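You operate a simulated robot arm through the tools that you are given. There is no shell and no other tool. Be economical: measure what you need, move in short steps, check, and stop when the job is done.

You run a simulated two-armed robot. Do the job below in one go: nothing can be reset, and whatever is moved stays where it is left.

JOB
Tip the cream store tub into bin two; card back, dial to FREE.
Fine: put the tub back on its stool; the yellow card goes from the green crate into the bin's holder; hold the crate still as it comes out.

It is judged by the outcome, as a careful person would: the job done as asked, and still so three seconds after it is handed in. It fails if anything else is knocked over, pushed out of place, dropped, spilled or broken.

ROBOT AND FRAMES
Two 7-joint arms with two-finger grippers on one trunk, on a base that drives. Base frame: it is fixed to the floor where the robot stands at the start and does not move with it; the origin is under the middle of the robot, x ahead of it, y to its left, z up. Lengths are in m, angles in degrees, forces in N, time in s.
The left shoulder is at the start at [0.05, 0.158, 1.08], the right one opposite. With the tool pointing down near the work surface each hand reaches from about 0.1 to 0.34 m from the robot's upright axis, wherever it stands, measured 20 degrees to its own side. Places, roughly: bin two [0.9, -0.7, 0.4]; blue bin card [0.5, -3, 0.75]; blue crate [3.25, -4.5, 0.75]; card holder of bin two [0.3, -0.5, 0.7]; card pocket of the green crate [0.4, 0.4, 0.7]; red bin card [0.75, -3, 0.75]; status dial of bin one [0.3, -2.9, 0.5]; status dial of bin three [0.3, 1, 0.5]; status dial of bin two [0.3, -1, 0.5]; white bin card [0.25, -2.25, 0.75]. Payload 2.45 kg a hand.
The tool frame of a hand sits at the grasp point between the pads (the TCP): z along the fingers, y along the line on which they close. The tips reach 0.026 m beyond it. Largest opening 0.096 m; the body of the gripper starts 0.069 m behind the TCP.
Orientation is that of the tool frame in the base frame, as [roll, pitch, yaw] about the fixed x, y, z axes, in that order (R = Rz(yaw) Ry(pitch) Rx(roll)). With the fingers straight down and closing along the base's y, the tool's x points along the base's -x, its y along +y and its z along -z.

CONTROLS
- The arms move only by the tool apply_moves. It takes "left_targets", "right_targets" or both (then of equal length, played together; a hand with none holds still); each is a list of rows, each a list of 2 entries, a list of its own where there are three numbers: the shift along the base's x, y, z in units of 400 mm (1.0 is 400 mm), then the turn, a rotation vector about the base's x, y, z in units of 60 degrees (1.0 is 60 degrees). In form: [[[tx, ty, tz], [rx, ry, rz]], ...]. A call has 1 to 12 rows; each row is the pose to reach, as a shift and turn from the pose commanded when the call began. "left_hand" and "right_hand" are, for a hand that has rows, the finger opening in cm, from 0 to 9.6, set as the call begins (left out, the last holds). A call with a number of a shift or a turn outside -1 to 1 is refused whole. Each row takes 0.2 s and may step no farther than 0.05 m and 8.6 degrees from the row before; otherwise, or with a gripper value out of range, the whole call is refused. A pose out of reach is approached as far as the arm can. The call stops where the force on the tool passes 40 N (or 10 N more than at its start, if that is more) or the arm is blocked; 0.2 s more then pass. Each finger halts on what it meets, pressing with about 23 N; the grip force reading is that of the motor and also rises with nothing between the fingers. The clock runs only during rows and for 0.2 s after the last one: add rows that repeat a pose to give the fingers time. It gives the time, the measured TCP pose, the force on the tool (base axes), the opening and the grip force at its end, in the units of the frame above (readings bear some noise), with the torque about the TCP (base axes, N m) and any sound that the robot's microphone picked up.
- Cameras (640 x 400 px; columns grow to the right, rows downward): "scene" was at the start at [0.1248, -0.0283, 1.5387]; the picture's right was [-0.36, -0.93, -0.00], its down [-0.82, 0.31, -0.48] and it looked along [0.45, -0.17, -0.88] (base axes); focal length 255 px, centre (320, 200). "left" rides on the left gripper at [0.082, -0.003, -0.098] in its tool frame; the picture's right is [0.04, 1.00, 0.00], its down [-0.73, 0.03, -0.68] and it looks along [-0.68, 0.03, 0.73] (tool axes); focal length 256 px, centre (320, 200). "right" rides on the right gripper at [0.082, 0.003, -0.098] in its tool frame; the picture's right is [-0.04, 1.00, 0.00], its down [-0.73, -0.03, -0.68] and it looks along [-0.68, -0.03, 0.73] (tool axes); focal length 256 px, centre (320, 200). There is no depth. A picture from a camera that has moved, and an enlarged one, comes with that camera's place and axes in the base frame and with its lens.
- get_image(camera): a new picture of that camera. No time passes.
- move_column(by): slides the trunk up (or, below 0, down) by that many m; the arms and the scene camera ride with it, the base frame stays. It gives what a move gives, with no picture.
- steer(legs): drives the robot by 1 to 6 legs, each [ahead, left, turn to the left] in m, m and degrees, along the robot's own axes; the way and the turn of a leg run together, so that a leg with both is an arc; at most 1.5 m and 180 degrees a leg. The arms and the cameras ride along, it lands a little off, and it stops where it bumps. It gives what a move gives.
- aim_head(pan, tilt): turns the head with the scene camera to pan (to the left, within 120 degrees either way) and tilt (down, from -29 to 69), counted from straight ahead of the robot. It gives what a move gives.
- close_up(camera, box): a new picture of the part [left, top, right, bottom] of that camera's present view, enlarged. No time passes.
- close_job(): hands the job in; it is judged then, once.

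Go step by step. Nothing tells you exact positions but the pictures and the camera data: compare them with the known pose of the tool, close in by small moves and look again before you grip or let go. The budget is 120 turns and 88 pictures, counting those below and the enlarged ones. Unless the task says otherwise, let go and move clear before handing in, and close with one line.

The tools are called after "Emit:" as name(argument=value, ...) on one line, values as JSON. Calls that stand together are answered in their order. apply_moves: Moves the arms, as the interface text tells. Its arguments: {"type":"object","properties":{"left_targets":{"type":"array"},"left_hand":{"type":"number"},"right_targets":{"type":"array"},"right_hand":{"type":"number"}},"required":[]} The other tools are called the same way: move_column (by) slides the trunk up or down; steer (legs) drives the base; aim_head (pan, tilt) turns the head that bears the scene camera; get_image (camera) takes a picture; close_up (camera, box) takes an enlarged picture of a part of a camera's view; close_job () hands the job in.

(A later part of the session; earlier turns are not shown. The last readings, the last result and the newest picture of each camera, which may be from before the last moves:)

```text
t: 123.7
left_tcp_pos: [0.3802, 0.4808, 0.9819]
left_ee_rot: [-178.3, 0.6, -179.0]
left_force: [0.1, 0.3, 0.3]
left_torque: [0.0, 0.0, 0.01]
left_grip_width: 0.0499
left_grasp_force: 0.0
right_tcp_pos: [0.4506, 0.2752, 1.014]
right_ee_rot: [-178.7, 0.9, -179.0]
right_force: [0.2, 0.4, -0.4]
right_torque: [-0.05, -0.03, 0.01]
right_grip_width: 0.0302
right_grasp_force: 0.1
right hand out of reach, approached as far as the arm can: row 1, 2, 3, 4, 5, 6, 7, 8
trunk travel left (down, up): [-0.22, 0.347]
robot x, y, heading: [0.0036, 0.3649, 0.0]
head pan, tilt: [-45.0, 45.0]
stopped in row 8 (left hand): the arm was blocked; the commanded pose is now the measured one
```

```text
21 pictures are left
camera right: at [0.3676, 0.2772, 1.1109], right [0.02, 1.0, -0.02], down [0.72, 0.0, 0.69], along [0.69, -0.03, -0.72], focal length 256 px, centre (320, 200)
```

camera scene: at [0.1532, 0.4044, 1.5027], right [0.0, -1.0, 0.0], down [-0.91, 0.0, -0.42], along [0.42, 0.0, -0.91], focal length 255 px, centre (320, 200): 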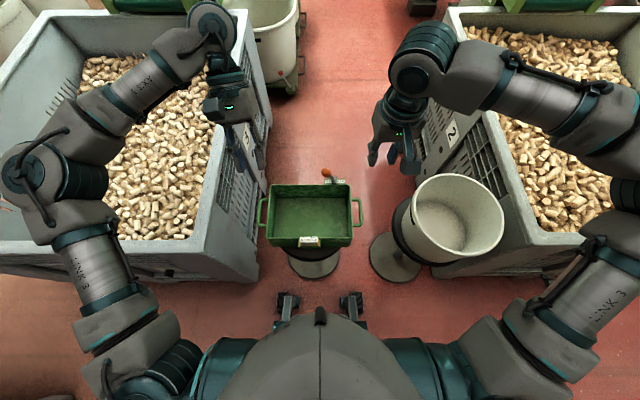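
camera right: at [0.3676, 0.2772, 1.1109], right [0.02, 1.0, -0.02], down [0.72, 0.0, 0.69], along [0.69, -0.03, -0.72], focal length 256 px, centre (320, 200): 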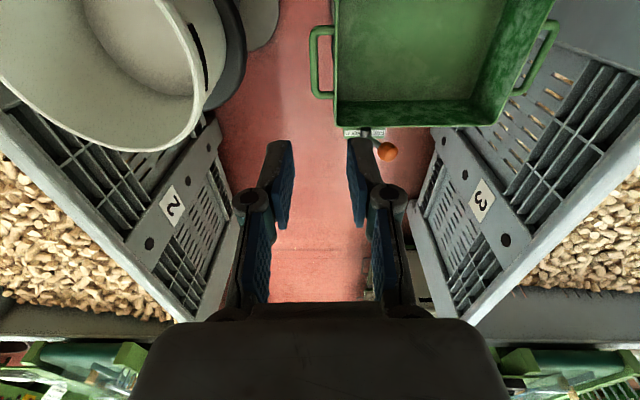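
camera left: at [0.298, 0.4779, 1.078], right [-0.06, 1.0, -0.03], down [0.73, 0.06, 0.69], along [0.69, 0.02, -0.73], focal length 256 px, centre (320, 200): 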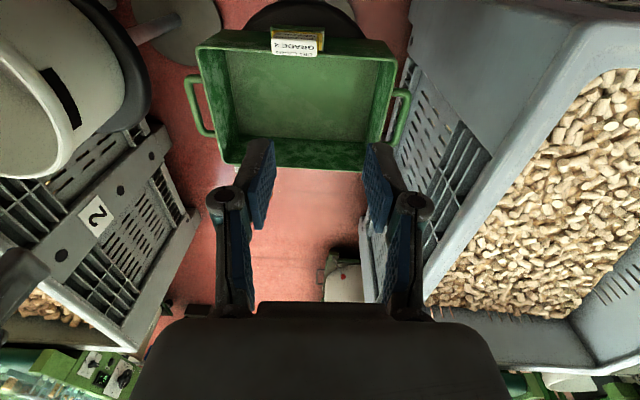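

Emit:
aim_head(pan=0, tilt=65)

Emit:
get_image(camera="scene")

```text
t: 124.8
left_tcp_pos: [0.3797, 0.4544, 0.9822]
left_ee_rot: [-179.5, 0.6, -179.1]
left_force: [-0.5, -1.4, 0.2]
left_torque: [0.05, -0.03, -0.02]
left_grip_width: 0.0499
left_grasp_force: 0.1
right_tcp_pos: [0.4512, 0.2474, 1.0109]
right_ee_rot: [-180.0, 0.8, -179.2]
right_force: [-0.6, -1.4, -1.1]
right_torque: [0.08, -0.01, -0.02]
right_grip_width: 0.03
right_grasp_force: 0.2
trunk travel left (down, up): [-0.22, 0.347]
robot x, y, heading: [0.0055, 0.3594, 0.6]
head pan, tilt: [0.0, 65.0]
```

```text
20 pictures are left
camera scene: at [0.153, 0.3391, 1.5025], right [0.0, -1.0, -0.02], down [-0.91, 0.0, -0.42], along [0.42, 0.02, -0.91], focal length 255 px, centre (320, 200)
```

scene: 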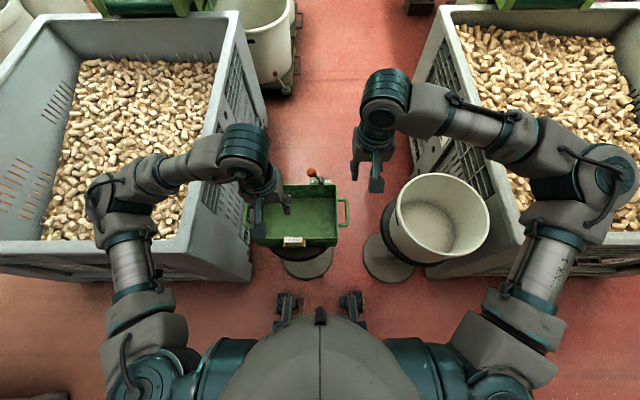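

Both hands are now roughly above their targets: the left over the card and the right over the right handle. I'll turn the left tool 90° so the fingers close along x on the card's faces.

Emit:
apply_moves(left_targets=[[[0, 0, 0], [0, 0, -0.125]], [[0, 0, 0], [0, 0, -0.25]], [[0, 0, 0], [0, 0, -0.375]], [[0, 0, 0], [0, 0, -0.5]], [[0, 0, 0], [0, 0, -0.625]], [[0, 0, 0], [0, 0, -0.75]], [[0, 0, 0], [0, 0, -0.875]], [[0, 0, 0], [0, 0, -1]]])

Emit:
apply_moves(left_targets=[[[0, 0, 0], [0, 0, -0.125]], [[0, 0, 0], [0, 0, -0.25]], [[0, 0, 0], [0, 0, -0.375]], [[0, 0, 0], [0, 0, -0.515]], [[0, 0, 0], [0, 0, -0.515]]])

```text
t: 126.7
left_tcp_pos: [0.3797, 0.4631, 0.982]
left_ee_rot: [-178.9, 0.3, 120.6]
left_force: [0.1, -0.1, -0.8]
left_torque: [0.05, -0.02, 0.0]
left_grip_width: 0.0501
left_grasp_force: 0.1
right_tcp_pos: [0.4517, 0.2569, 1.0122]
right_ee_rot: [-179.6, 0.7, -179.3]
right_force: [-0.2, -1.0, 0.5]
right_torque: [0.04, 0.01, 0.02]
right_grip_width: 0.0296
right_grasp_force: 0.1
trunk travel left (down, up): [-0.22, 0.347]
robot x, y, heading: [0.0024, 0.3644, -0.1]
head pan, tilt: [0.0, 65.0]
```

```text
t: 127.8
left_tcp_pos: [0.3592, 0.4762, 0.9806]
left_ee_rot: [-178.6, 1.1, 90.1]
left_force: [0.1, 0.3, 0.4]
left_torque: [-0.09, 0.0, -0.01]
left_grip_width: 0.0501
left_grasp_force: 0.2
left hand out of reach, approached as far as the arm can: row 4, 5
right_tcp_pos: [0.4516, 0.279, 1.0139]
right_ee_rot: [-178.6, 0.8, -179.0]
right_force: [-0.2, 1.2, -0.4]
right_torque: [-0.06, -0.04, -0.01]
right_grip_width: 0.03
right_grasp_force: 0.1
trunk travel left (down, up): [-0.22, 0.347]
robot x, y, heading: [0.0022, 0.3639, 0.2]
head pan, tilt: [0.0, 65.0]
```

The turn works. I'll lower the trunk 17 cm and look at the card from the left camera once settled.

Emit:
move_column(by=-0.17)

Emit:
apply_moves(left_targets=[[[0, 0, 0], [0, 0, 0]], [[0.02, 0, 0], [0, 0, 0]], [[0.04, -0.02, 0], [0, 0, 0]], [[0.04, -0.03, 0], [0, 0, 0]], [[0.04, -0.03, 0], [0, 0, 0]], [[0.04, -0.03, 0], [0, 0, 0]], [[0.04, -0.03, 0], [0, 0, 0]], [[0.04, -0.03, 0], [0, 0, 0]]], right_targets=[[[0, 0, 0], [0, 0, 0]], [[0.02, 0, 0], [0, 0, 0]], [[0.05, 0, 0], [0, 0, 0]], [[0.075, 0, 0], [0, 0, 0]], [[0.075, 0, 0], [0, 0, 0]], [[0.075, 0, 0], [0, 0, 0]], [[0.075, 0, 0], [0, 0, 0]], [[0.075, 0, 0], [0, 0, 0]]])

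Emit:
get_image(camera="left")

Emit:
get_image(camera="scene")

```text
t: 129.8
left_tcp_pos: [0.358, 0.4592, 0.813]
left_ee_rot: [-178.8, 0.4, 90.0]
left_force: [-0.5, -0.7, 0.5]
left_torque: [0.0, -0.02, 0.0]
left_grip_width: 0.0498
left_grasp_force: 0.1
right_tcp_pos: [0.4507, 0.2638, 0.8441]
right_ee_rot: [-179.3, 1.0, -179.1]
right_force: [-0.1, 0.6, 0.6]
right_torque: [0.03, -0.02, 0.01]
right_grip_width: 0.0297
right_grasp_force: 0.0
trunk travel left (down, up): [-0.05, 0.517]
robot x, y, heading: [0.0045, 0.3644, 0.2]
head pan, tilt: [0.0, 65.0]
```

```text
t: 131.6
left_tcp_pos: [0.374, 0.4503, 0.8116]
left_ee_rot: [-178.6, 0.5, 90.0]
left_force: [-0.6, 0.8, -0.2]
left_torque: [0.0, 0.0, -0.01]
left_grip_width: 0.05
left_grasp_force: 0.1
right_tcp_pos: [0.4822, 0.2673, 0.8425]
right_ee_rot: [-179.1, 0.8, -179.2]
right_force: [0.1, 1.0, 0.3]
right_torque: [0.0, -0.01, 0.02]
right_grip_width: 0.03
right_grasp_force: 0.0
trunk travel left (down, up): [-0.05, 0.517]
robot x, y, heading: [0.0063, 0.3656, 0.4]
head pan, tilt: [0.0, 65.0]
```

```text
19 pictures are left
camera left: at [0.3744, 0.5318, 0.9085], right [1.0, 0.04, -0.02], down [0.05, -0.73, 0.68], along [0.01, -0.69, -0.73], focal length 256 px, centre (320, 200)
```

left: 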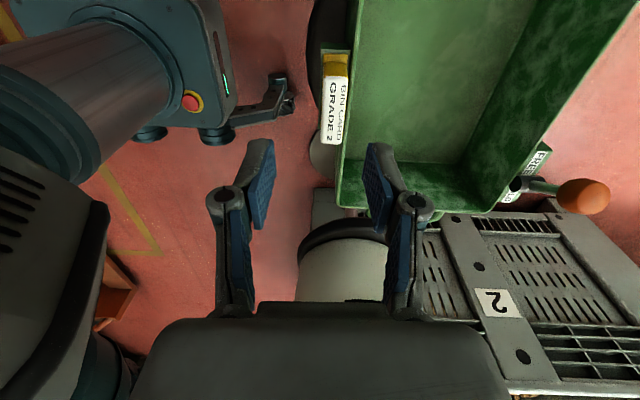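

```text
18 pictures are left
camera scene: at [0.3422, 0.366, 1.296], right [0.0, -1.0, 0.0], down [-0.91, 0.0, -0.42], along [0.42, 0.0, -0.91], focal length 255 px, centre (320, 200)
```

scene: 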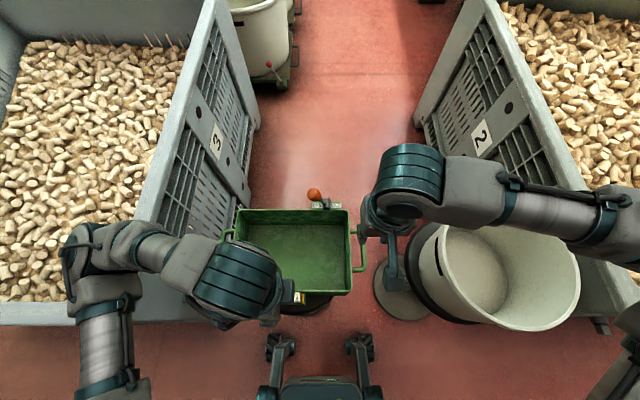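

Emit:
close_up(camera="left", box=[290, 30, 390, 160])

Emit:
close_up(camera="scene", box=[260, 270, 360, 320])

```text
3.08 times, centred on (340, 95) of left
camera zoom: at [0.3744, 0.5318, 0.9085], right [1.0, 0.04, -0.02], down [0.05, -0.73, 0.68], along [0.01, -0.69, -0.73], focal length 788 px, centre (258, 523)
```

zoom: 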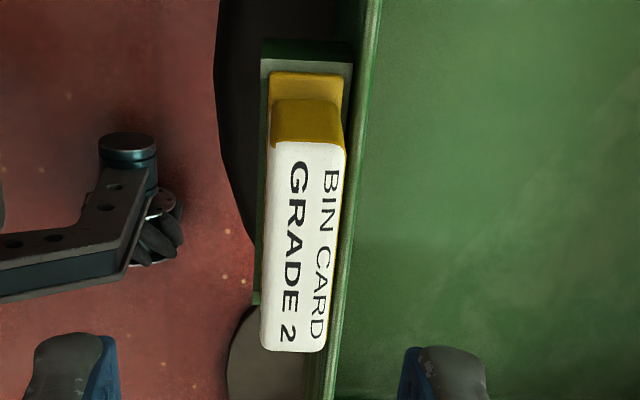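

```text
6.40 times, centred on (310, 295) of scene
camera zoom: at [0.3422, 0.366, 1.296], right [0.0, -1.0, 0.0], down [-0.91, 0.0, -0.42], along [0.42, 0.0, -0.91], focal length 1634 px, centre (384, -408)
```

zoom: 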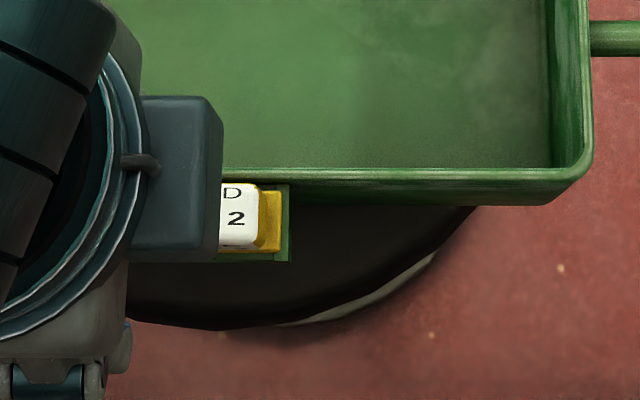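

Now it's clear: the card has a block-like tab about 6 cm wide and 2 cm thick standing close to the crate wall, so it must be gripped by its ends along y. I'll turn the left tool back with a wider opening.

Emit:
apply_moves(left_targets=[[[0, 0, 0.01], [0, 0, 0.125]], [[0, 0, 0.02], [0, 0, 0.25]], [[0, 0, 0.02], [0, 0, 0.375]], [[0, 0, 0.02], [0, 0, 0.5]], [[0, 0, 0.02], [0, 0, 0.625]], [[0, 0, 0.02], [0, 0, 0.75]], [[0, 0, 0.02], [0, 0, 0.875]], [[0, 0, 0.02], [0, 0, 1]]], left_hand=8.6)

Emit:
apply_moves(left_targets=[[[0, 0, 0], [0, 0, 0.125]], [[0, 0, 0], [0, 0, 0.25]], [[0, 0, 0], [0, 0, 0.375]], [[0.01, -0.01, 0], [0, 0, 0.5]], [[0.02, -0.02, 0], [0, 0, 0.5]], [[0.02, -0.02, 0], [0, 0, 0.5]], [[0.02, -0.02, 0], [0, 0, 0.5]]])

Emit:
get_image(camera="left")

Emit:
get_image(camera="right")

```text
t: 133.4
left_tcp_pos: [0.3736, 0.452, 0.8201]
left_ee_rot: [-178.6, 0.6, 150.2]
left_force: [0.2, 0.3, -0.8]
left_torque: [0.0, 0.03, 0.0]
left_grip_width: 0.0859
left_grasp_force: 0.1
right_tcp_pos: [0.4825, 0.2665, 0.8422]
right_ee_rot: [-179.1, 0.8, -179.2]
right_force: [0.3, 0.1, 0.9]
right_torque: [-0.01, -0.01, 0.02]
right_grip_width: 0.03
right_grasp_force: 0.1
trunk travel left (down, up): [-0.05, 0.517]
robot x, y, heading: [0.0031, 0.367, 0.5]
head pan, tilt: [0.0, 65.0]
```

```text
t: 135.0
left_tcp_pos: [0.3832, 0.4425, 0.8194]
left_ee_rot: [-178.7, 0.5, 179.9]
left_force: [1.2, 1.1, -0.2]
left_torque: [-0.02, -0.02, 0.0]
left_grip_width: 0.0858
left_grasp_force: 0.0
right_tcp_pos: [0.4825, 0.2682, 0.842]
right_ee_rot: [-179.1, 0.9, -179.1]
right_force: [0.0, 1.0, -0.2]
right_torque: [-0.01, -0.03, 0.01]
right_grip_width: 0.03
right_grasp_force: 0.0
trunk travel left (down, up): [-0.05, 0.517]
robot x, y, heading: [0.0013, 0.3663, 0.3]
head pan, tilt: [0.0, 65.0]
```

```text
15 pictures are left
camera left: at [0.3011, 0.4404, 0.9162], right [-0.04, 1.0, -0.02], down [0.73, 0.05, 0.69], along [0.69, 0.01, -0.73], focal length 256 px, centre (320, 200)
```

left: 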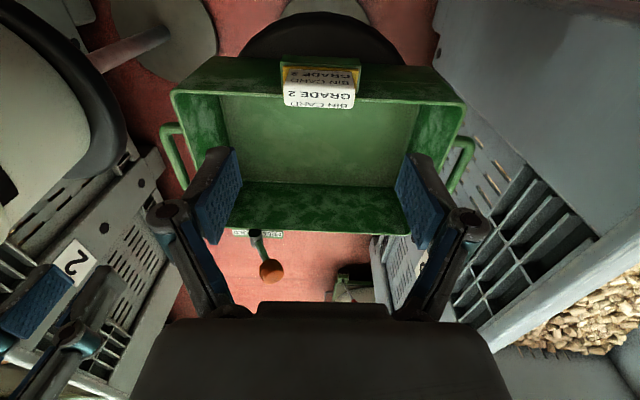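

```text
14 pictures are left
camera right: at [0.3988, 0.2695, 0.9393], right [0.02, 1.0, -0.01], down [0.72, -0.01, 0.69], along [0.69, -0.03, -0.72], focal length 256 px, centre (320, 200)
```

right: 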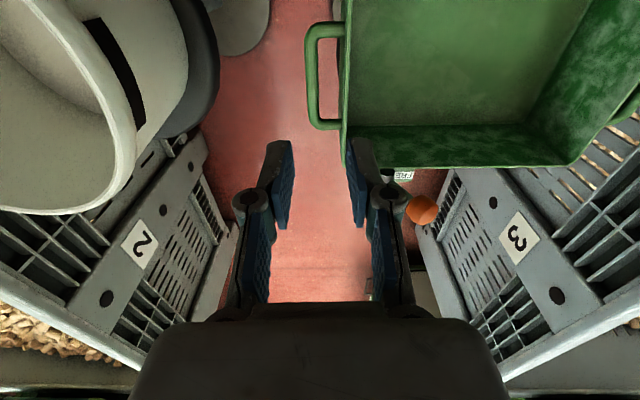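

The card tab is centred at (0.384, 0.4375), about 6 cm wide, with its top near z 0.70; the right handle bar is at (0.487, 0.255). I'll lower the right hand over the handle bar and the left hand to just above the card.

Emit:
apply_moves(left_targets=[[[-0.003, -0.012, 0], [0, 0, 0]], [[-0.003, -0.012, -0.03], [0, 0, 0]], [[-0.003, -0.012, -0.06], [0, 0, 0]], [[-0.003, -0.012, -0.1], [0, 0, 0]], [[-0.003, -0.012, -0.14], [0, 0, 0]], [[-0.003, -0.012, -0.18], [0, 0, 0]], [[-0.003, -0.012, -0.18], [0, 0, 0]], [[-0.003, -0.012, -0.18], [0, 0, 0]], [[-0.003, -0.012, -0.18], [0, 0, 0]], [[-0.003, -0.012, -0.18], [0, 0, 0]]], right_targets=[[[0.01, -0.034, 0], [0, 0, 0]], [[0.01, -0.034, -0.05], [0, 0, 0]], [[0.01, -0.034, -0.1], [0, 0, 0]], [[0.01, -0.034, -0.15], [0, 0, 0]], [[0.01, -0.034, -0.2], [0, 0, 0]], [[0.01, -0.034, -0.25], [0, 0, 0]], [[0.01, -0.034, -0.28], [0, 0, 0]], [[0.01, -0.034, -0.28], [0, 0, 0]], [[0.01, -0.034, -0.28], [0, 0, 0]], [[0.01, -0.034, -0.28], [0, 0, 0]]], right_hand=2.6)

Emit:
get_image(camera="right")

```text
t: 137.2
left_tcp_pos: [0.3803, 0.4384, 0.7466]
left_ee_rot: [-178.8, 0.4, -180.0]
left_force: [0.1, 0.3, 0.3]
left_torque: [0.02, -0.02, -0.03]
left_grip_width: 0.086
left_grasp_force: 0.1
right_tcp_pos: [0.4856, 0.2537, 0.7308]
right_ee_rot: [-179.2, 0.8, -179.1]
right_force: [-1.5, -0.3, -0.3]
right_torque: [0.02, 0.03, -0.02]
right_grip_width: 0.0261
right_grasp_force: 0.0
trunk travel left (down, up): [-0.05, 0.517]
robot x, y, heading: [0.0027, 0.3662, 0.1]
head pan, tilt: [0.0, 65.0]
```

```text
13 pictures are left
camera right: at [0.4019, 0.2549, 0.8275], right [0.02, 1.0, -0.01], down [0.72, -0.01, 0.69], along [0.69, -0.03, -0.72], focal length 256 px, centre (320, 200)
```

right: 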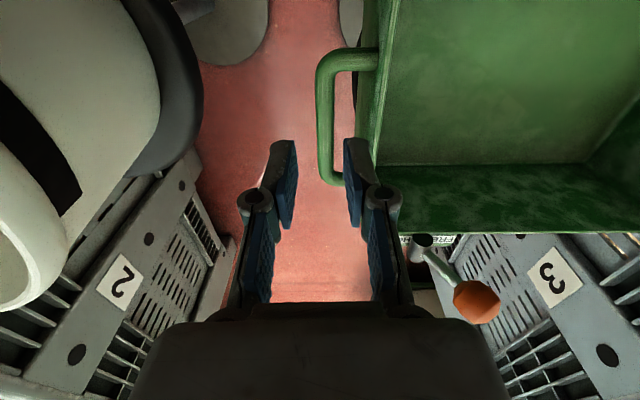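

The bar lies centred between the right fingers. I'll narrow the opening slightly, lower the right hand and close on the handle.

Emit:
apply_moves(right_targets=[[[0, -0.004, 0], [0, 0, 0]], [[0, -0.004, -0.04], [0, 0, 0]], [[0, -0.004, -0.08], [0, 0, 0]], [[0, -0.004, -0.12], [0, 0, 0]], [[0, -0.004, -0.15], [0, 0, 0]], [[0, -0.004, -0.172], [0, 0, 0]], [[0, -0.004, -0.172], [0, 0, 0]]], right_hand=2.2)

Emit:
apply_moves(right_targets=[[[0, 0, 0], [0, 0, 0]], [[0, 0, 0], [0, 0, 0]], [[0, 0, 0], [0, 0, 0]]], right_hand=0.4)

Emit:
get_image(camera="left")

```text
t: 138.8
left_tcp_pos: [0.3806, 0.4382, 0.746]
left_ee_rot: [-178.8, 0.6, -179.9]
left_force: [-0.4, 0.0, 0.1]
left_torque: [-0.01, -0.03, -0.01]
left_grip_width: 0.086
left_grasp_force: 0.1
right_tcp_pos: [0.4855, 0.2506, 0.662]
right_ee_rot: [-179.3, 0.8, -179.1]
right_force: [-0.6, 1.6, -0.8]
right_torque: [0.02, -0.01, -0.01]
right_grip_width: 0.0222
right_grasp_force: 0.1
trunk travel left (down, up): [-0.05, 0.517]
robot x, y, heading: [0.0029, 0.3664, 0.3]
head pan, tilt: [0.0, 65.0]
```

```text
t: 139.6
left_tcp_pos: [0.3822, 0.4383, 0.7458]
left_ee_rot: [-178.7, 0.6, 180.0]
left_force: [-0.6, 0.2, 0.0]
left_torque: [0.01, 0.01, 0.0]
left_grip_width: 0.0859
left_grasp_force: 0.1
right_tcp_pos: [0.4848, 0.2513, 0.6606]
right_ee_rot: [-179.2, 0.9, -179.1]
right_force: [0.8, -1.3, 0.4]
right_torque: [-0.01, -0.04, -0.28]
right_grip_width: 0.0132
right_grasp_force: 23.1
trunk travel left (down, up): [-0.05, 0.517]
robot x, y, heading: [0.0044, 0.3637, 0.3]
head pan, tilt: [0.0, 65.0]
```

```text
12 pictures are left
camera left: at [0.3002, 0.4359, 0.8434], right [-0.04, 1.0, -0.02], down [0.73, 0.04, 0.68], along [0.69, 0.01, -0.73], focal length 256 px, centre (320, 200)
```

left: 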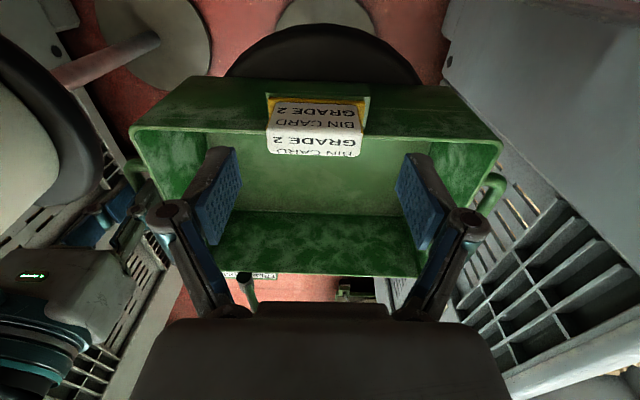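

The right hand holds the handle. The card stands about 4 cm above the crate rim, with its tab centre at (0.386, 0.433). I'll lower the left hand around its ends and close.

Emit:
apply_moves(left_targets=[[[0.01, -0.013, 0], [0, 0, 0]], [[0.01, -0.013, -0.04], [0, 0, 0]], [[0.01, -0.013, -0.08], [0, 0, 0]], [[0.01, -0.013, -0.12], [0, 0, 0]], [[0.01, -0.013, -0.155], [0, 0, 0]], [[0.01, -0.013, -0.155], [0, 0, 0]]])

Emit:
apply_moves(left_targets=[[[0, 0, 0], [0, 0, 0]], [[0, 0, 0], [0, 0, 0]], [[0, 0, 0], [0, 0, 0]]], left_hand=4)

Emit:
get_image(camera="left")

```text
t: 141.0
left_tcp_pos: [0.3891, 0.4103, 0.6924]
left_ee_rot: [-179.3, 1.1, 178.1]
left_force: [-0.3, 0.2, 0.3]
left_torque: [-0.02, -0.11, 0.01]
left_grip_width: 0.0861
left_grasp_force: 0.0
right_tcp_pos: [0.4915, 0.2252, 0.6652]
right_ee_rot: [179.3, 1.1, 178.3]
right_force: [-0.2, -1.1, -0.1]
right_torque: [-0.07, 0.58, 0.21]
right_grip_width: 0.0135
right_grasp_force: 23.3
trunk travel left (down, up): [-0.05, 0.517]
robot x, y, heading: [0.011, 0.3668, -0.6]
head pan, tilt: [0.0, 65.0]
```

```text
t: 141.8
left_tcp_pos: [0.3899, 0.4101, 0.6909]
left_ee_rot: [-179.4, 1.0, 178.0]
left_force: [3.7, -2.8, 12.6]
left_torque: [-0.14, -0.22, 0.0]
left_grip_width: 0.0588
left_grasp_force: 23.2
right_tcp_pos: [0.4917, 0.2219, 0.6654]
right_ee_rot: [179.1, 0.8, 177.6]
right_force: [-4.3, 0.2, -2.8]
right_torque: [0.07, -0.49, 0.16]
right_grip_width: 0.0135
right_grasp_force: 23.3
trunk travel left (down, up): [-0.05, 0.517]
robot x, y, heading: [0.0105, 0.3687, -0.7]
head pan, tilt: [0.0, 65.0]
```

```text
11 pictures are left
camera left: at [0.3086, 0.4096, 0.7873], right [0.0, 1.0, -0.01], down [0.72, 0.01, 0.69], along [0.69, -0.01, -0.72], focal length 256 px, centre (320, 200)
```

left: 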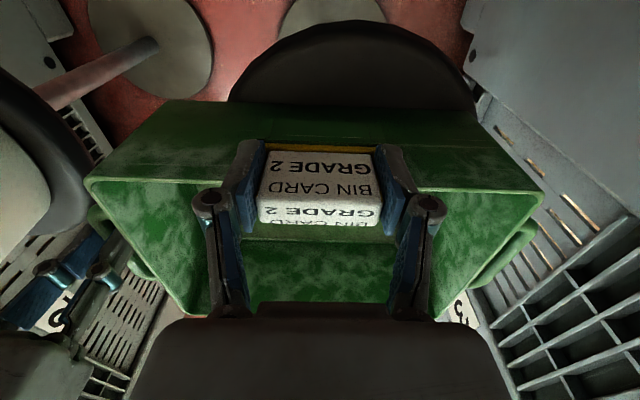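

The card is gripped. The body leaned about 2.5 cm toward -y as the left hand came down (the left elbow probably touched bin three), carrying the crate with it. Raising the left hand should relieve that; I'll draw the card straight up slowly.

Emit:
apply_moves(left_targets=[[[0, 0, 0.015], [0, 0, 0]], [[0, 0, 0.03], [0, 0, 0]], [[0, 0, 0.045], [0, 0, 0]], [[0, 0, 0.06], [0, 0, 0]], [[0, 0, 0.08], [0, 0, 0]], [[0, 0, 0.1], [0, 0, 0]], [[0, 0, 0.12], [0, 0, 0]], [[0, 0, 0.14], [0, 0, 0]], [[0, 0, 0.14], [0, 0, 0]]])

```text
t: 143.8
left_tcp_pos: [0.3836, 0.4344, 0.7436]
left_ee_rot: [-178.8, 0.7, -179.8]
left_force: [0.0, -1.7, 2.1]
left_torque: [0.16, -0.01, -0.02]
left_grip_width: 0.0589
left_grasp_force: 22.8
right_tcp_pos: [0.4842, 0.2547, 0.6629]
right_ee_rot: [-179.1, 0.9, -178.8]
right_force: [-0.4, -0.2, -1.3]
right_torque: [0.13, 0.23, 0.2]
right_grip_width: 0.0132
right_grasp_force: 23.3
trunk travel left (down, up): [-0.05, 0.517]
robot x, y, heading: [0.0056, 0.3668, -0.0]
head pan, tilt: [0.0, 65.0]
```

The body and crate returned to place, and the card is coming up freely. I'll raise it further to clear the pocket and check.

Emit:
apply_moves(left_targets=[[[0, 0, 0.03], [0, 0, 0]], [[0, 0, 0.06], [0, 0, 0]], [[0, 0, 0.1], [0, 0, 0]], [[0, 0, 0.14], [0, 0, 0]], [[0, 0, 0.2], [0, 0, 0]], [[0, 0, 0.26], [0, 0, 0]]])

Emit:
get_image(camera="scene")

```text
t: 145.2
left_tcp_pos: [0.3847, 0.4319, 0.8469]
left_ee_rot: [-178.7, 0.4, -179.9]
left_force: [-0.1, 0.1, -1.0]
left_torque: [-0.01, -0.02, 0.01]
left_grip_width: 0.0591
left_grasp_force: 22.9
right_tcp_pos: [0.4863, 0.2522, 0.6627]
right_ee_rot: [-179.2, 0.8, -179.1]
right_force: [-0.1, -0.5, -2.3]
right_torque: [0.1, 0.21, 0.03]
right_grip_width: 0.0132
right_grasp_force: 23.2
trunk travel left (down, up): [-0.05, 0.517]
robot x, y, heading: [0.0021, 0.3657, 0.3]
head pan, tilt: [0.0, 65.0]
```

```text
10 pictures are left
camera scene: at [0.3422, 0.3669, 1.296], right [0.0, -1.0, 0.0], down [-0.91, 0.0, -0.42], along [0.42, 0.0, -0.91], focal length 255 px, centre (320, 200)
```

scene: 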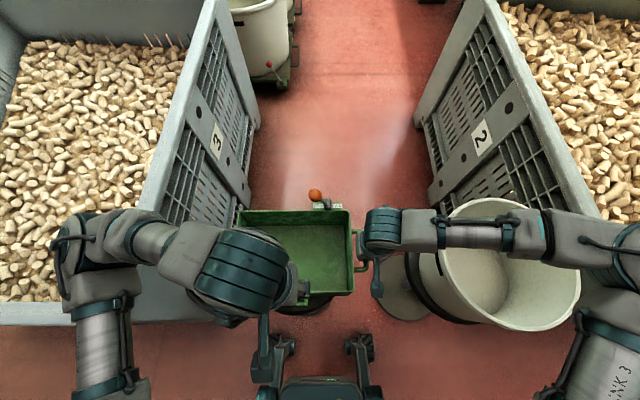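

The card is out and the crate is where it was. I'll release the handle, lift the right hand straight up, then raise the trunk.

Emit:
apply_moves(right_targets=[[[0, 0, 0], [0, 0, 0]], [[0, 0, 0], [0, 0, 0]], [[0, 0, 0.04], [0, 0, 0]], [[0, 0, 0.09], [0, 0, 0]], [[0, 0, 0.15], [0, 0, 0]], [[0, 0, 0.22], [0, 0, 0]], [[0, 0, 0.3], [0, 0, 0]], [[0, 0, 0.4], [0, 0, 0]]], right_hand=2.3)

Emit:
move_column(by=0.2)

```text
t: 147.0
left_tcp_pos: [0.383, 0.4314, 0.847]
left_ee_rot: [-178.7, 0.5, -180.0]
left_force: [-0.1, -0.6, 0.1]
left_torque: [0.01, 0.01, 0.03]
left_grip_width: 0.059
left_grasp_force: 23.2
right_tcp_pos: [0.4846, 0.2529, 0.8245]
right_ee_rot: [-179.1, 0.9, -179.1]
right_force: [0.5, -0.4, -0.9]
right_torque: [0.01, 0.01, -0.03]
right_grip_width: 0.0229
right_grasp_force: 0.1
trunk travel left (down, up): [-0.05, 0.517]
robot x, y, heading: [0.0073, 0.3651, 0.2]
head pan, tilt: [0.0, 65.0]
```

```text
t: 149.1
left_tcp_pos: [0.3851, 0.434, 1.0443]
left_ee_rot: [-178.8, 0.3, -179.9]
left_force: [-0.6, 0.0, 0.1]
left_torque: [0.0, 0.01, 0.03]
left_grip_width: 0.0591
left_grasp_force: 23.1
right_tcp_pos: [0.4831, 0.251, 1.0319]
right_ee_rot: [-179.2, 2.1, -179.4]
right_force: [1.0, -0.1, -0.2]
right_torque: [0.01, 0.05, -0.02]
right_grip_width: 0.0228
right_grasp_force: 0.1
trunk travel left (down, up): [-0.25, 0.317]
robot x, y, heading: [0.0046, 0.3654, 0.4]
head pan, tilt: [0.0, 65.0]
```

The card is in the left hand. The holder of bin two appears to be a slot at about (0.314, -0.465, top z 0.70). I'll back off a little and drive right to bring the left hand over it.

Emit:
steer(legs=[[-0.075, 0, -0.4], [0, -0.45, 0], [0, -0.45, 0]])

Emit:
apply_moves(right_targets=[[[0, -0.04, 0], [0, 0, 0]], [[0, -0.1, 0], [0, 0, 0]], [[-0.03, -0.18, 0], [0, 0, 0]], [[-0.06, -0.26, 0], [0, 0, 0]], [[-0.1, -0.34, 0.02], [0, 0, 0]], [[-0.14, -0.42, 0.04], [0, 0, 0]], [[-0.14, -0.42, 0.04], [0, 0, 0]], [[-0.14, -0.42, 0.04], [0, 0, 0]], [[-0.14, -0.42, 0.04], [0, 0, 0]], [[-0.14, -0.42, 0.04], [0, 0, 0]]])

Emit:
get_image(camera="left")

```text
t: 154.9
left_tcp_pos: [0.3054, -0.4805, 1.0454]
left_ee_rot: [-178.6, 0.5, 179.8]
left_force: [-0.9, -0.5, -0.8]
left_torque: [0.03, -0.02, 0.01]
left_grip_width: 0.0591
left_grasp_force: 22.9
right_tcp_pos: [0.4037, -0.6625, 1.032]
right_ee_rot: [-179.0, 2.1, -179.6]
right_force: [-0.1, -0.2, -0.9]
right_torque: [0.03, 0.02, -0.03]
right_grip_width: 0.0228
right_grasp_force: 0.1
trunk travel left (down, up): [-0.25, 0.317]
robot x, y, heading: [-0.0704, -0.5463, 0.2]
head pan, tilt: [0.0, 65.0]
```

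```text
t: 157.1
left_tcp_pos: [0.3029, -0.4774, 1.0466]
left_ee_rot: [-178.5, 0.8, 179.8]
left_force: [-0.5, -0.1, -0.8]
left_torque: [0.04, -0.02, -0.02]
left_grip_width: 0.059
left_grasp_force: 23.0
right_tcp_pos: [0.3447, -0.8283, 1.052]
right_ee_rot: [-179.0, 2.4, -179.6]
right_force: [0.2, -0.3, -0.3]
right_torque: [0.01, 0.04, 0.01]
right_grip_width: 0.0232
right_grasp_force: 0.1
trunk travel left (down, up): [-0.25, 0.317]
robot x, y, heading: [-0.075, -0.5498, 0.1]
head pan, tilt: [0.0, 65.0]
```

```text
9 pictures are left
camera left: at [0.2211, -0.4803, 1.1433], right [-0.04, 1.0, -0.03], down [0.72, 0.04, 0.69], along [0.69, 0.0, -0.73], focal length 256 px, centre (320, 200)
```

left: 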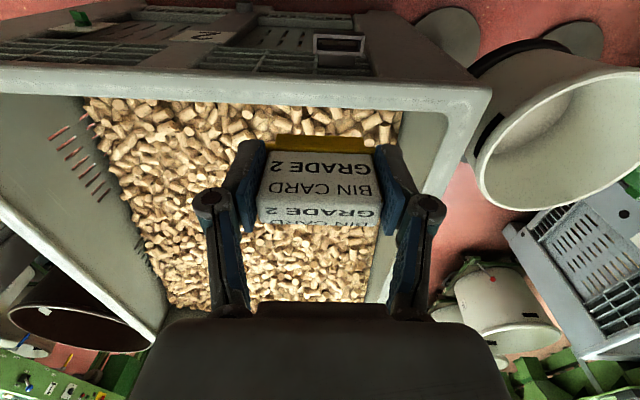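

The holder slot is clear in view, at (0.318, -0.46). I'll align the card over it, square the tool, lower the trunk 20 cm and check again.

Emit:
apply_moves(left_targets=[[[0.015, 0.02, 0], [0.012, 0, 0]], [[0.033, 0.045, 0], [0.023, 0, 0]], [[0.033, 0.045, 0], [0.023, 0, 0]]])

Emit:
move_column(by=-0.2)

Emit:
apply_moves(left_targets=[[[0, 0, 0], [0, 0, 0]], [[0, 0, 0], [0, 0, 0]], [[0, 0, 0], [0, 0, 0]], [[0, 0, 0], [0, 0, 0]]])

Emit:
get_image(camera="left")

```text
t: 157.9
left_tcp_pos: [0.3148, -0.4547, 1.0467]
left_ee_rot: [-179.6, 0.8, 179.7]
left_force: [0.1, 0.4, 0.1]
left_torque: [0.01, 0.02, 0.03]
left_grip_width: 0.0588
left_grasp_force: 23.3
right_tcp_pos: [0.3447, -0.8205, 1.0525]
right_ee_rot: [-178.7, 2.4, -179.5]
right_force: [-0.8, 0.0, 0.5]
right_torque: [0.03, -0.02, 0.05]
right_grip_width: 0.0228
right_grasp_force: 0.0
trunk travel left (down, up): [-0.25, 0.317]
robot x, y, heading: [-0.0731, -0.5482, 0.0]
head pan, tilt: [0.0, 65.0]
```

```text
t: 160.0
left_tcp_pos: [0.3146, -0.4538, 0.8484]
left_ee_rot: [-179.7, 0.9, 179.9]
left_force: [-1.0, 0.9, 0.6]
left_torque: [-0.02, -0.01, 0.0]
left_grip_width: 0.0588
left_grasp_force: 23.2
right_tcp_pos: [0.3428, -0.8236, 0.8526]
right_ee_rot: [-178.7, 2.5, -179.4]
right_force: [0.0, -0.2, 0.1]
right_torque: [-0.02, -0.04, -0.01]
right_grip_width: 0.0226
right_grasp_force: 0.0
trunk travel left (down, up): [-0.05, 0.517]
robot x, y, heading: [-0.0769, -0.5454, -0.2]
head pan, tilt: [0.0, 65.0]
```

```text
t: 161.0
left_tcp_pos: [0.3154, -0.4548, 0.846]
left_ee_rot: [-179.5, 0.7, 179.9]
left_force: [0.0, -0.8, 0.6]
left_torque: [0.01, -0.01, 0.0]
left_grip_width: 0.0589
left_grasp_force: 23.3
right_tcp_pos: [0.3433, -0.8236, 0.8518]
right_ee_rot: [-178.7, 2.4, -179.3]
right_force: [-0.4, 0.2, 0.2]
right_torque: [-0.01, -0.01, -0.03]
right_grip_width: 0.0232
right_grasp_force: 0.0
trunk travel left (down, up): [-0.05, 0.517]
robot x, y, heading: [-0.0752, -0.5484, 0.4]
head pan, tilt: [0.0, 65.0]
```

```text
8 pictures are left
camera left: at [0.234, -0.4589, 0.9431], right [-0.04, 1.0, -0.01], down [0.72, 0.03, 0.69], along [0.69, 0.02, -0.73], focal length 256 px, centre (320, 200)
```

left: 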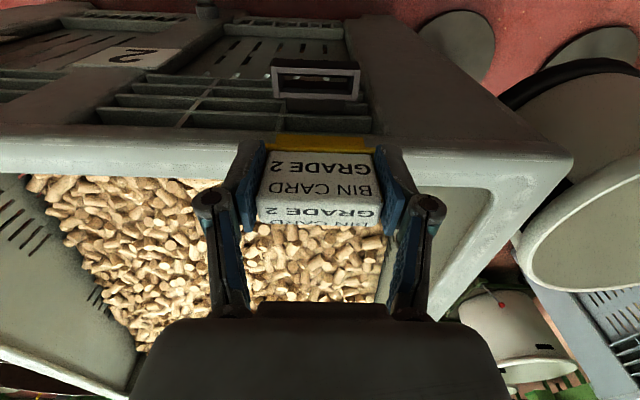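

Triangulating again gives the slot centre at (0.316, -0.461, 0.709). I'll shift slightly and lower the card to just above the slot.

Emit:
apply_moves(left_targets=[[[-0.005, -0.016, 0], [0, 0, 0]], [[-0.005, -0.016, -0.04], [0, 0, 0]], [[-0.005, -0.016, -0.08], [0, 0, 0]], [[-0.005, -0.016, -0.12], [0, 0, 0]], [[-0.005, -0.016, -0.16], [0, 0, 0]], [[-0.005, -0.016, -0.2], [0, 0, 0]], [[-0.005, -0.016, -0.215], [0, 0, 0]], [[-0.005, -0.016, -0.215], [0, 0, 0]], [[-0.005, -0.016, -0.215], [0, 0, 0]]])

Emit:
close_up(camera="left", box=[230, 90, 410, 240])

```text
t: 163.0
left_tcp_pos: [0.3123, -0.4634, 0.7627]
left_ee_rot: [-179.7, 0.9, 179.8]
left_force: [-7.2, 5.8, 30.3]
left_torque: [0.14, 0.14, 0.21]
left_grip_width: 0.0591
left_grasp_force: 23.1
right_tcp_pos: [0.3428, -0.8247, 0.8522]
right_ee_rot: [-178.7, 2.5, -179.6]
right_force: [0.0, -0.2, 0.7]
right_torque: [-0.01, 0.04, -0.01]
right_grip_width: 0.023
right_grasp_force: 0.1
trunk travel left (down, up): [-0.05, 0.517]
robot x, y, heading: [-0.0759, -0.545, 0.1]
head pan, tilt: [0.0, 65.0]
```

```text
2.67 times, centred on (320, 165) of left
camera zoom: at [0.2306, -0.4673, 0.8584], right [-0.04, 1.0, -0.01], down [0.72, 0.03, 0.69], along [0.69, 0.02, -0.72], focal length 683 px, centre (320, 293)
```

zoom: 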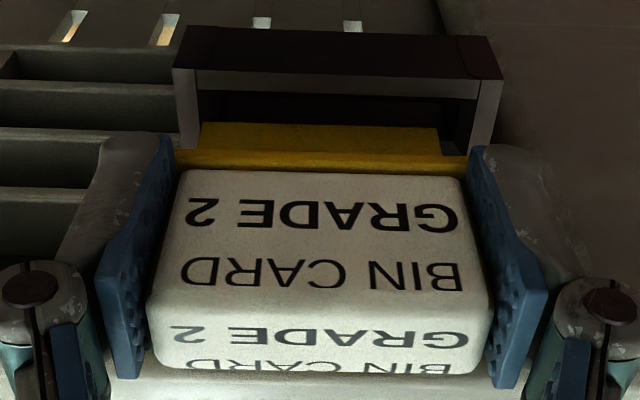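

The card has a narrower tongue that is touching the slot's edges: it sits about 3.5 mm too far to -y and slightly too far toward the bin. I'll lift 1 cm, correct and try again gently.

Emit:
apply_moves(left_targets=[[[0, 0, 0.015], [0, 0, 0]], [[0, 0, 0.03], [0, 0, 0]], [[-0.006, 0.01, 0.03], [0, 0, 0]], [[-0.006, 0.01, 0.03], [0, 0, 0]], [[-0.006, 0.01, 0.015], [0, 0, 0]], [[-0.006, 0.01, 0], [0, 0, 0]], [[-0.006, 0.01, -0.01], [0, 0, 0]], [[-0.006, 0.01, -0.02], [0, 0, 0]], [[-0.006, 0.01, -0.02], [0, 0, 0]]])

Emit:
close_up(camera="left", box=[230, 90, 410, 240])

```text
t: 165.0
left_tcp_pos: [0.31, -0.4598, 0.7513]
left_ee_rot: [-179.7, 0.7, 179.7]
left_force: [-6.5, -0.2, 0.8]
left_torque: [-0.04, 0.32, 0.01]
left_grip_width: 0.059
left_grasp_force: 23.1
right_tcp_pos: [0.343, -0.8256, 0.8504]
right_ee_rot: [-178.8, 2.3, -179.5]
right_force: [-0.2, 0.1, 0.2]
right_torque: [0.01, 0.01, 0.04]
right_grip_width: 0.0228
right_grasp_force: 0.1
trunk travel left (down, up): [-0.05, 0.517]
robot x, y, heading: [-0.0804, -0.5449, 0.1]
head pan, tilt: [0.0, 65.0]
```

```text
2.67 times, centred on (320, 165) of left
camera zoom: at [0.2288, -0.4633, 0.8487], right [-0.03, 1.0, -0.01], down [0.72, 0.03, 0.69], along [0.69, 0.02, -0.73], focal length 683 px, centre (320, 293)
```

zoom: 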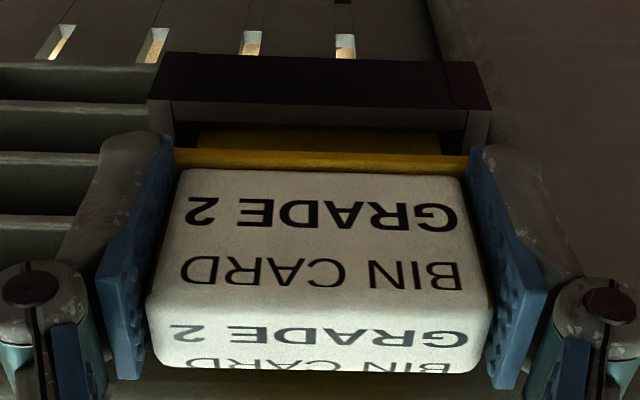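

The tongue is entering the slot. I'll ease toward -x a little and keep pushing down gently until it seats.

Emit:
apply_moves(left_targets=[[[-0.004, 0, -0.005], [0, 0, 0]], [[-0.004, 0, -0.015], [0, 0, 0]], [[-0.004, 0, -0.025], [0, 0, 0]], [[-0.004, 0, -0.035], [0, 0, 0]], [[-0.004, 0, -0.045], [0, 0, 0]], [[-0.004, 0, -0.055], [0, 0, 0]], [[-0.004, 0, -0.055], [0, 0, 0]]])

```text
t: 166.2
left_tcp_pos: [0.3072, -0.4598, 0.7403]
left_ee_rot: [-179.5, 1.5, 179.8]
left_force: [-7.0, 2.9, 20.0]
left_torque: [0.69, 0.18, 0.2]
left_grip_width: 0.0592
left_grasp_force: 22.8
right_tcp_pos: [0.339, -0.826, 0.8519]
right_ee_rot: [-179.0, 2.7, -179.4]
right_force: [0.3, 0.1, -0.2]
right_torque: [0.01, 0.02, -0.01]
right_grip_width: 0.0231
right_grasp_force: 0.0
trunk travel left (down, up): [-0.05, 0.517]
robot x, y, heading: [-0.0783, -0.5479, -0.0]
head pan, tilt: [0.0, 65.0]
stopped in row 5 (left hand): the force on the tool passed its limit at 47 N (the readings are from after the stop); the commanded pose is now the measured one
```

Emit:
close_up(camera="left", box=[230, 90, 410, 240])

```text
2.67 times, centred on (320, 165) of left
camera zoom: at [0.2245, -0.4632, 0.8366], right [-0.04, 1.0, -0.01], down [0.72, 0.03, 0.7], along [0.7, 0.02, -0.72], focal length 683 px, centre (320, 293)
```

zoom: 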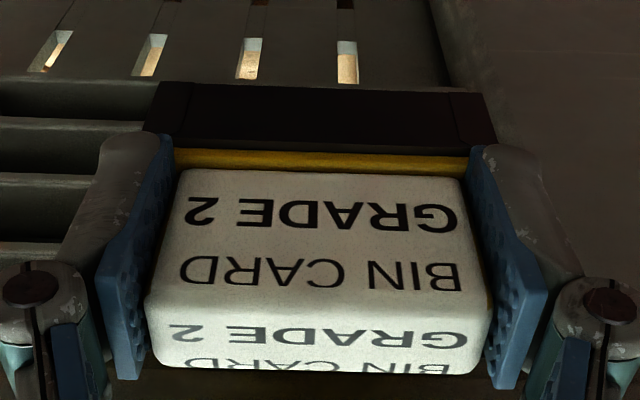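

The card's shoulder now rests on the holder frame, so it is fully seated. I'll open the left hand, lift clear and raise the trunk.

Emit:
apply_moves(left_targets=[[[0.002, 0, 0.003], [0, 0, 0]], [[0.002, 0, 0.003], [0, 0, 0]], [[0.002, 0, 0.003], [0, 0, 0]], [[0.002, 0, 0.05], [0, 0, 0]], [[0.002, 0, 0.12], [0, 0, 0]], [[0.002, 0, 0.2], [0, 0, 0]], [[0.002, 0, 0.3], [0, 0, 0]]], left_hand=8.2)

Emit:
get_image(camera="left")

```text
t: 167.8
left_tcp_pos: [0.3111, -0.4602, 0.8618]
left_ee_rot: [-179.6, 1.4, 179.9]
left_force: [0.2, -0.4, -0.6]
left_torque: [-0.02, 0.05, 0.04]
left_grip_width: 0.0822
left_grasp_force: 0.0
right_tcp_pos: [0.339, -0.8252, 0.8525]
right_ee_rot: [-179.0, 2.6, -179.4]
right_force: [-0.4, 0.3, -0.7]
right_torque: [0.0, 0.01, 0.03]
right_grip_width: 0.0228
right_grasp_force: 0.2
trunk travel left (down, up): [-0.05, 0.517]
robot x, y, heading: [-0.0719, -0.5502, -0.3]
head pan, tilt: [0.0, 65.0]
```

```text
4 pictures are left
camera left: at [0.2269, -0.465, 0.9575], right [-0.04, 1.0, -0.01], down [0.72, 0.03, 0.7], along [0.7, 0.02, -0.72], focal length 256 px, centre (320, 200)
```

left: 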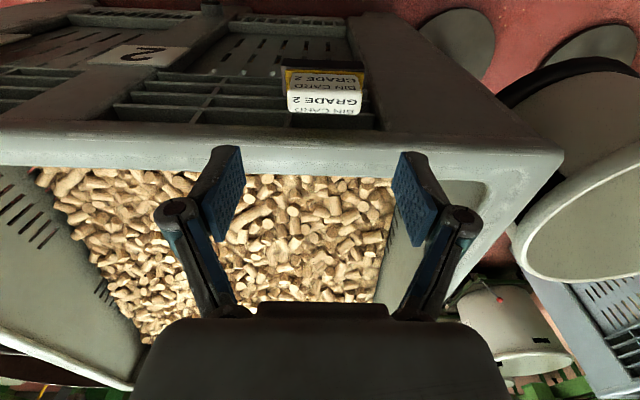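

The card sits in the holder. Now the dial: I'll raise the trunk, back off and drive right so that the dial of bin two is in front of the head camera.

Emit:
move_column(by=0.1)

Emit:
steer(legs=[[-0.25, 0, 0], [0, -0.4, 0]])

Emit:
aim_head(pan=0, tilt=50)

Emit:
close_up(camera="scene", box=[220, 120, 420, 320])

```text
t: 169.2
left_tcp_pos: [0.3108, -0.4595, 0.9578]
left_ee_rot: [-179.6, 1.1, 179.9]
left_force: [-1.0, 0.1, 0.2]
left_torque: [-0.03, 0.02, 0.02]
left_grip_width: 0.0821
left_grasp_force: 0.0
right_tcp_pos: [0.3404, -0.8256, 0.952]
right_ee_rot: [-178.8, 2.6, -179.5]
right_force: [0.5, -0.4, -0.1]
right_torque: [0.03, 0.01, 0.01]
right_grip_width: 0.0232
right_grasp_force: 0.1
trunk travel left (down, up): [-0.15, 0.417]
robot x, y, heading: [-0.074, -0.5474, 0.2]
head pan, tilt: [0.0, 65.0]
```

```text
t: 173.1
left_tcp_pos: [0.0629, -0.8604, 0.959]
left_ee_rot: [-179.5, 1.4, 179.8]
left_force: [0.5, 0.4, 0.1]
left_torque: [0.03, 0.03, 0.0]
left_grip_width: 0.082
left_grasp_force: 0.0
right_tcp_pos: [0.0924, -1.2271, 0.9533]
right_ee_rot: [-178.8, 2.6, -179.7]
right_force: [0.5, -1.1, -0.6]
right_torque: [-0.01, -0.02, 0.01]
right_grip_width: 0.0232
right_grasp_force: 0.1
trunk travel left (down, up): [-0.15, 0.417]
robot x, y, heading: [-0.3258, -0.949, -0.0]
head pan, tilt: [0.0, 65.0]
```

```text
t: 173.8
left_tcp_pos: [0.0591, -0.8613, 0.9618]
left_ee_rot: [-179.5, 1.6, 179.7]
left_force: [-0.3, 0.2, -0.4]
left_torque: [-0.02, -0.02, -0.01]
left_grip_width: 0.0819
left_grasp_force: 0.1
right_tcp_pos: [0.0884, -1.2265, 0.9545]
right_ee_rot: [-178.7, 2.9, -179.5]
right_force: [0.4, -0.3, -0.3]
right_torque: [-0.01, 0.0, 0.0]
right_grip_width: 0.0233
right_grasp_force: 0.1
trunk travel left (down, up): [-0.15, 0.417]
robot x, y, heading: [-0.3225, -0.9491, -0.0]
head pan, tilt: [0.0, 50.0]
```

```text
2.00 times, centred on (320, 220) of scene
camera zoom: at [-0.0895, -0.9511, 1.4427], right [0.0, -1.0, 0.0], down [-0.77, 0.0, -0.64], along [0.64, 0.0, -0.77], focal length 511 px, centre (320, 160)
```

zoom: 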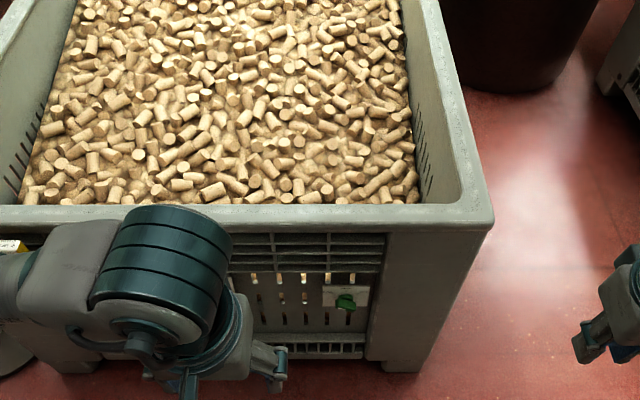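

The dial is a small plate with a green knob at about (0.334, -1.0, 0.5) on the bin's front. I'll shift the robot so the right hand can get in front of it, lower the trunk and tilt the right tool so its camera looks at it.

Emit:
steer(legs=[[0, 0.13, 0]])

Emit:
move_column(by=-0.14)

Emit:
apply_moves(right_targets=[[[0.01, 0.033, -0.06], [0, -0.085, 0]], [[0.02, 0.066, -0.12], [0, -0.17, 0]], [[0.03, 0.1, -0.18], [0, -0.255, 0]], [[0.04, 0.133, -0.24], [0, -0.34, 0]], [[0.05, 0.166, -0.3], [0, -0.425, 0]], [[0.06, 0.2, -0.36], [0, -0.51, 0]], [[0.07, 0.233, -0.42], [0, -0.595, 0]], [[0.08, 0.267, -0.48], [0, -0.68, 0]], [[0.08, 0.267, -0.48], [0, -0.68, 0]], [[0.08, 0.267, -0.48], [0, -0.68, 0]]])

```text
t: 175.1
left_tcp_pos: [0.0585, -0.755, 0.9632]
left_ee_rot: [179.2, 1.6, 179.6]
left_force: [-0.8, -0.3, -0.2]
left_torque: [0.05, -0.04, -0.01]
left_grip_width: 0.0822
left_grasp_force: 0.0
right_tcp_pos: [0.0882, -1.1201, 0.9476]
right_ee_rot: [179.8, 2.8, -179.7]
right_force: [0.7, -0.7, -0.5]
right_torque: [0.03, -0.02, -0.02]
right_grip_width: 0.023
right_grasp_force: 0.0
trunk travel left (down, up): [-0.15, 0.417]
robot x, y, heading: [-0.3224, -0.8231, -0.2]
head pan, tilt: [0.0, 50.0]
```

```text
t: 176.8
left_tcp_pos: [0.0543, -0.7237, 0.8222]
left_ee_rot: [-178.9, 2.0, 179.6]
left_force: [-0.9, -0.2, 0.5]
left_torque: [-0.04, -0.01, 0.01]
left_grip_width: 0.082
left_grasp_force: 0.0
right_tcp_pos: [0.084, -1.0902, 0.8202]
right_ee_rot: [-178.1, 3.2, -179.7]
right_force: [-0.7, 1.0, 0.0]
right_torque: [-0.04, -0.03, 0.0]
right_grip_width: 0.023
right_grasp_force: 0.1
trunk travel left (down, up): [-0.01, 0.557]
robot x, y, heading: [-0.3212, -0.8199, -0.1]
head pan, tilt: [0.0, 50.0]
```

```text
t: 179.0
left_tcp_pos: [0.0561, -0.7372, 0.8217]
left_ee_rot: [-179.5, 1.8, 179.4]
left_force: [0.1, -1.1, 0.4]
left_torque: [0.05, -0.03, 0.03]
left_grip_width: 0.0822
left_grasp_force: 0.0
right_tcp_pos: [0.1824, -0.9648, 0.6091]
right_ee_rot: [-179.0, 43.8, 179.6]
right_force: [0.1, -0.4, -0.5]
right_torque: [0.08, 0.01, 0.07]
right_grip_width: 0.0227
right_grasp_force: 0.1
right hand out of reach, approached as far as the arm can: row 3, 4, 5, 6, 7, 8, 9, 10
trunk travel left (down, up): [-0.01, 0.557]
robot x, y, heading: [-0.3221, -0.8264, -0.1]
head pan, tilt: [0.0, 50.0]
```

Emit:
close_up(camera="right", box=[190, 20, 390, 160])

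```text
2.86 times, centred on (290, 90) of right
camera zoom: at [0.0549, -0.9608, 0.6227], right [0.05, 1.0, 0.01], down [0.06, -0.02, 1.0], along [1.0, -0.05, -0.06], focal length 731 px, centre (406, 514)
```

zoom: 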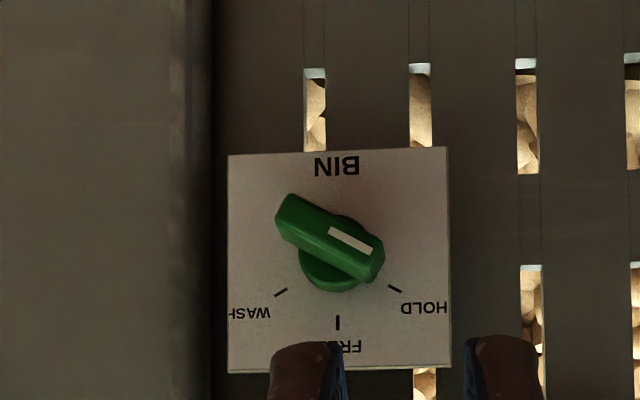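

Now the dial is clear (the view is upside down): HOLD is at the upper left, FREE at the top and WASH at the upper right, and the pointer is at HOLD. It needs about 60° clockwise. I'll test the rolled grip orientation away from the bin first, rolled -60° and lower.

Emit:
apply_moves(right_targets=[[[0, 0, -0.03], [-0.125, 0, 0]], [[-0.02, -0.01, -0.06], [-0.25, 0, 0]], [[-0.04, -0.02, -0.09], [-0.375, 0, 0]], [[-0.06, -0.03, -0.12], [-0.5, 0, 0]], [[-0.08, -0.04, -0.15], [-0.625, 0, 0]], [[-0.1, -0.05, -0.18], [-0.75, 0, 0]], [[-0.12, -0.06, -0.21], [-0.875, 0, 0]], [[-0.14, -0.07, -0.24], [-1, 0, 0]], [[-0.14, -0.07, -0.24], [-1, 0, 0]]], right_hand=4)

```text
t: 181.0
left_tcp_pos: [0.056, -0.7237, 0.8208]
left_ee_rot: [-178.8, 1.9, 179.7]
left_force: [0.9, 0.1, -0.9]
left_torque: [0.0, 0.02, -0.02]
left_grip_width: 0.0821
left_grasp_force: 0.1
right_tcp_pos: [0.2236, -1.102, 0.5014]
right_ee_rot: [-110.9, 19.8, -140.0]
right_force: [0.7, -0.1, 0.2]
right_torque: [-0.01, -0.01, 0.01]
right_grip_width: 0.0401
right_grasp_force: 0.0
right hand out of reach, approached as far as the arm can: row 3, 4, 5, 6, 7, 8, 9
trunk travel left (down, up): [-0.01, 0.557]
robot x, y, heading: [-0.322, -0.8214, -0.4]
head pan, tilt: [0.0, 50.0]
```

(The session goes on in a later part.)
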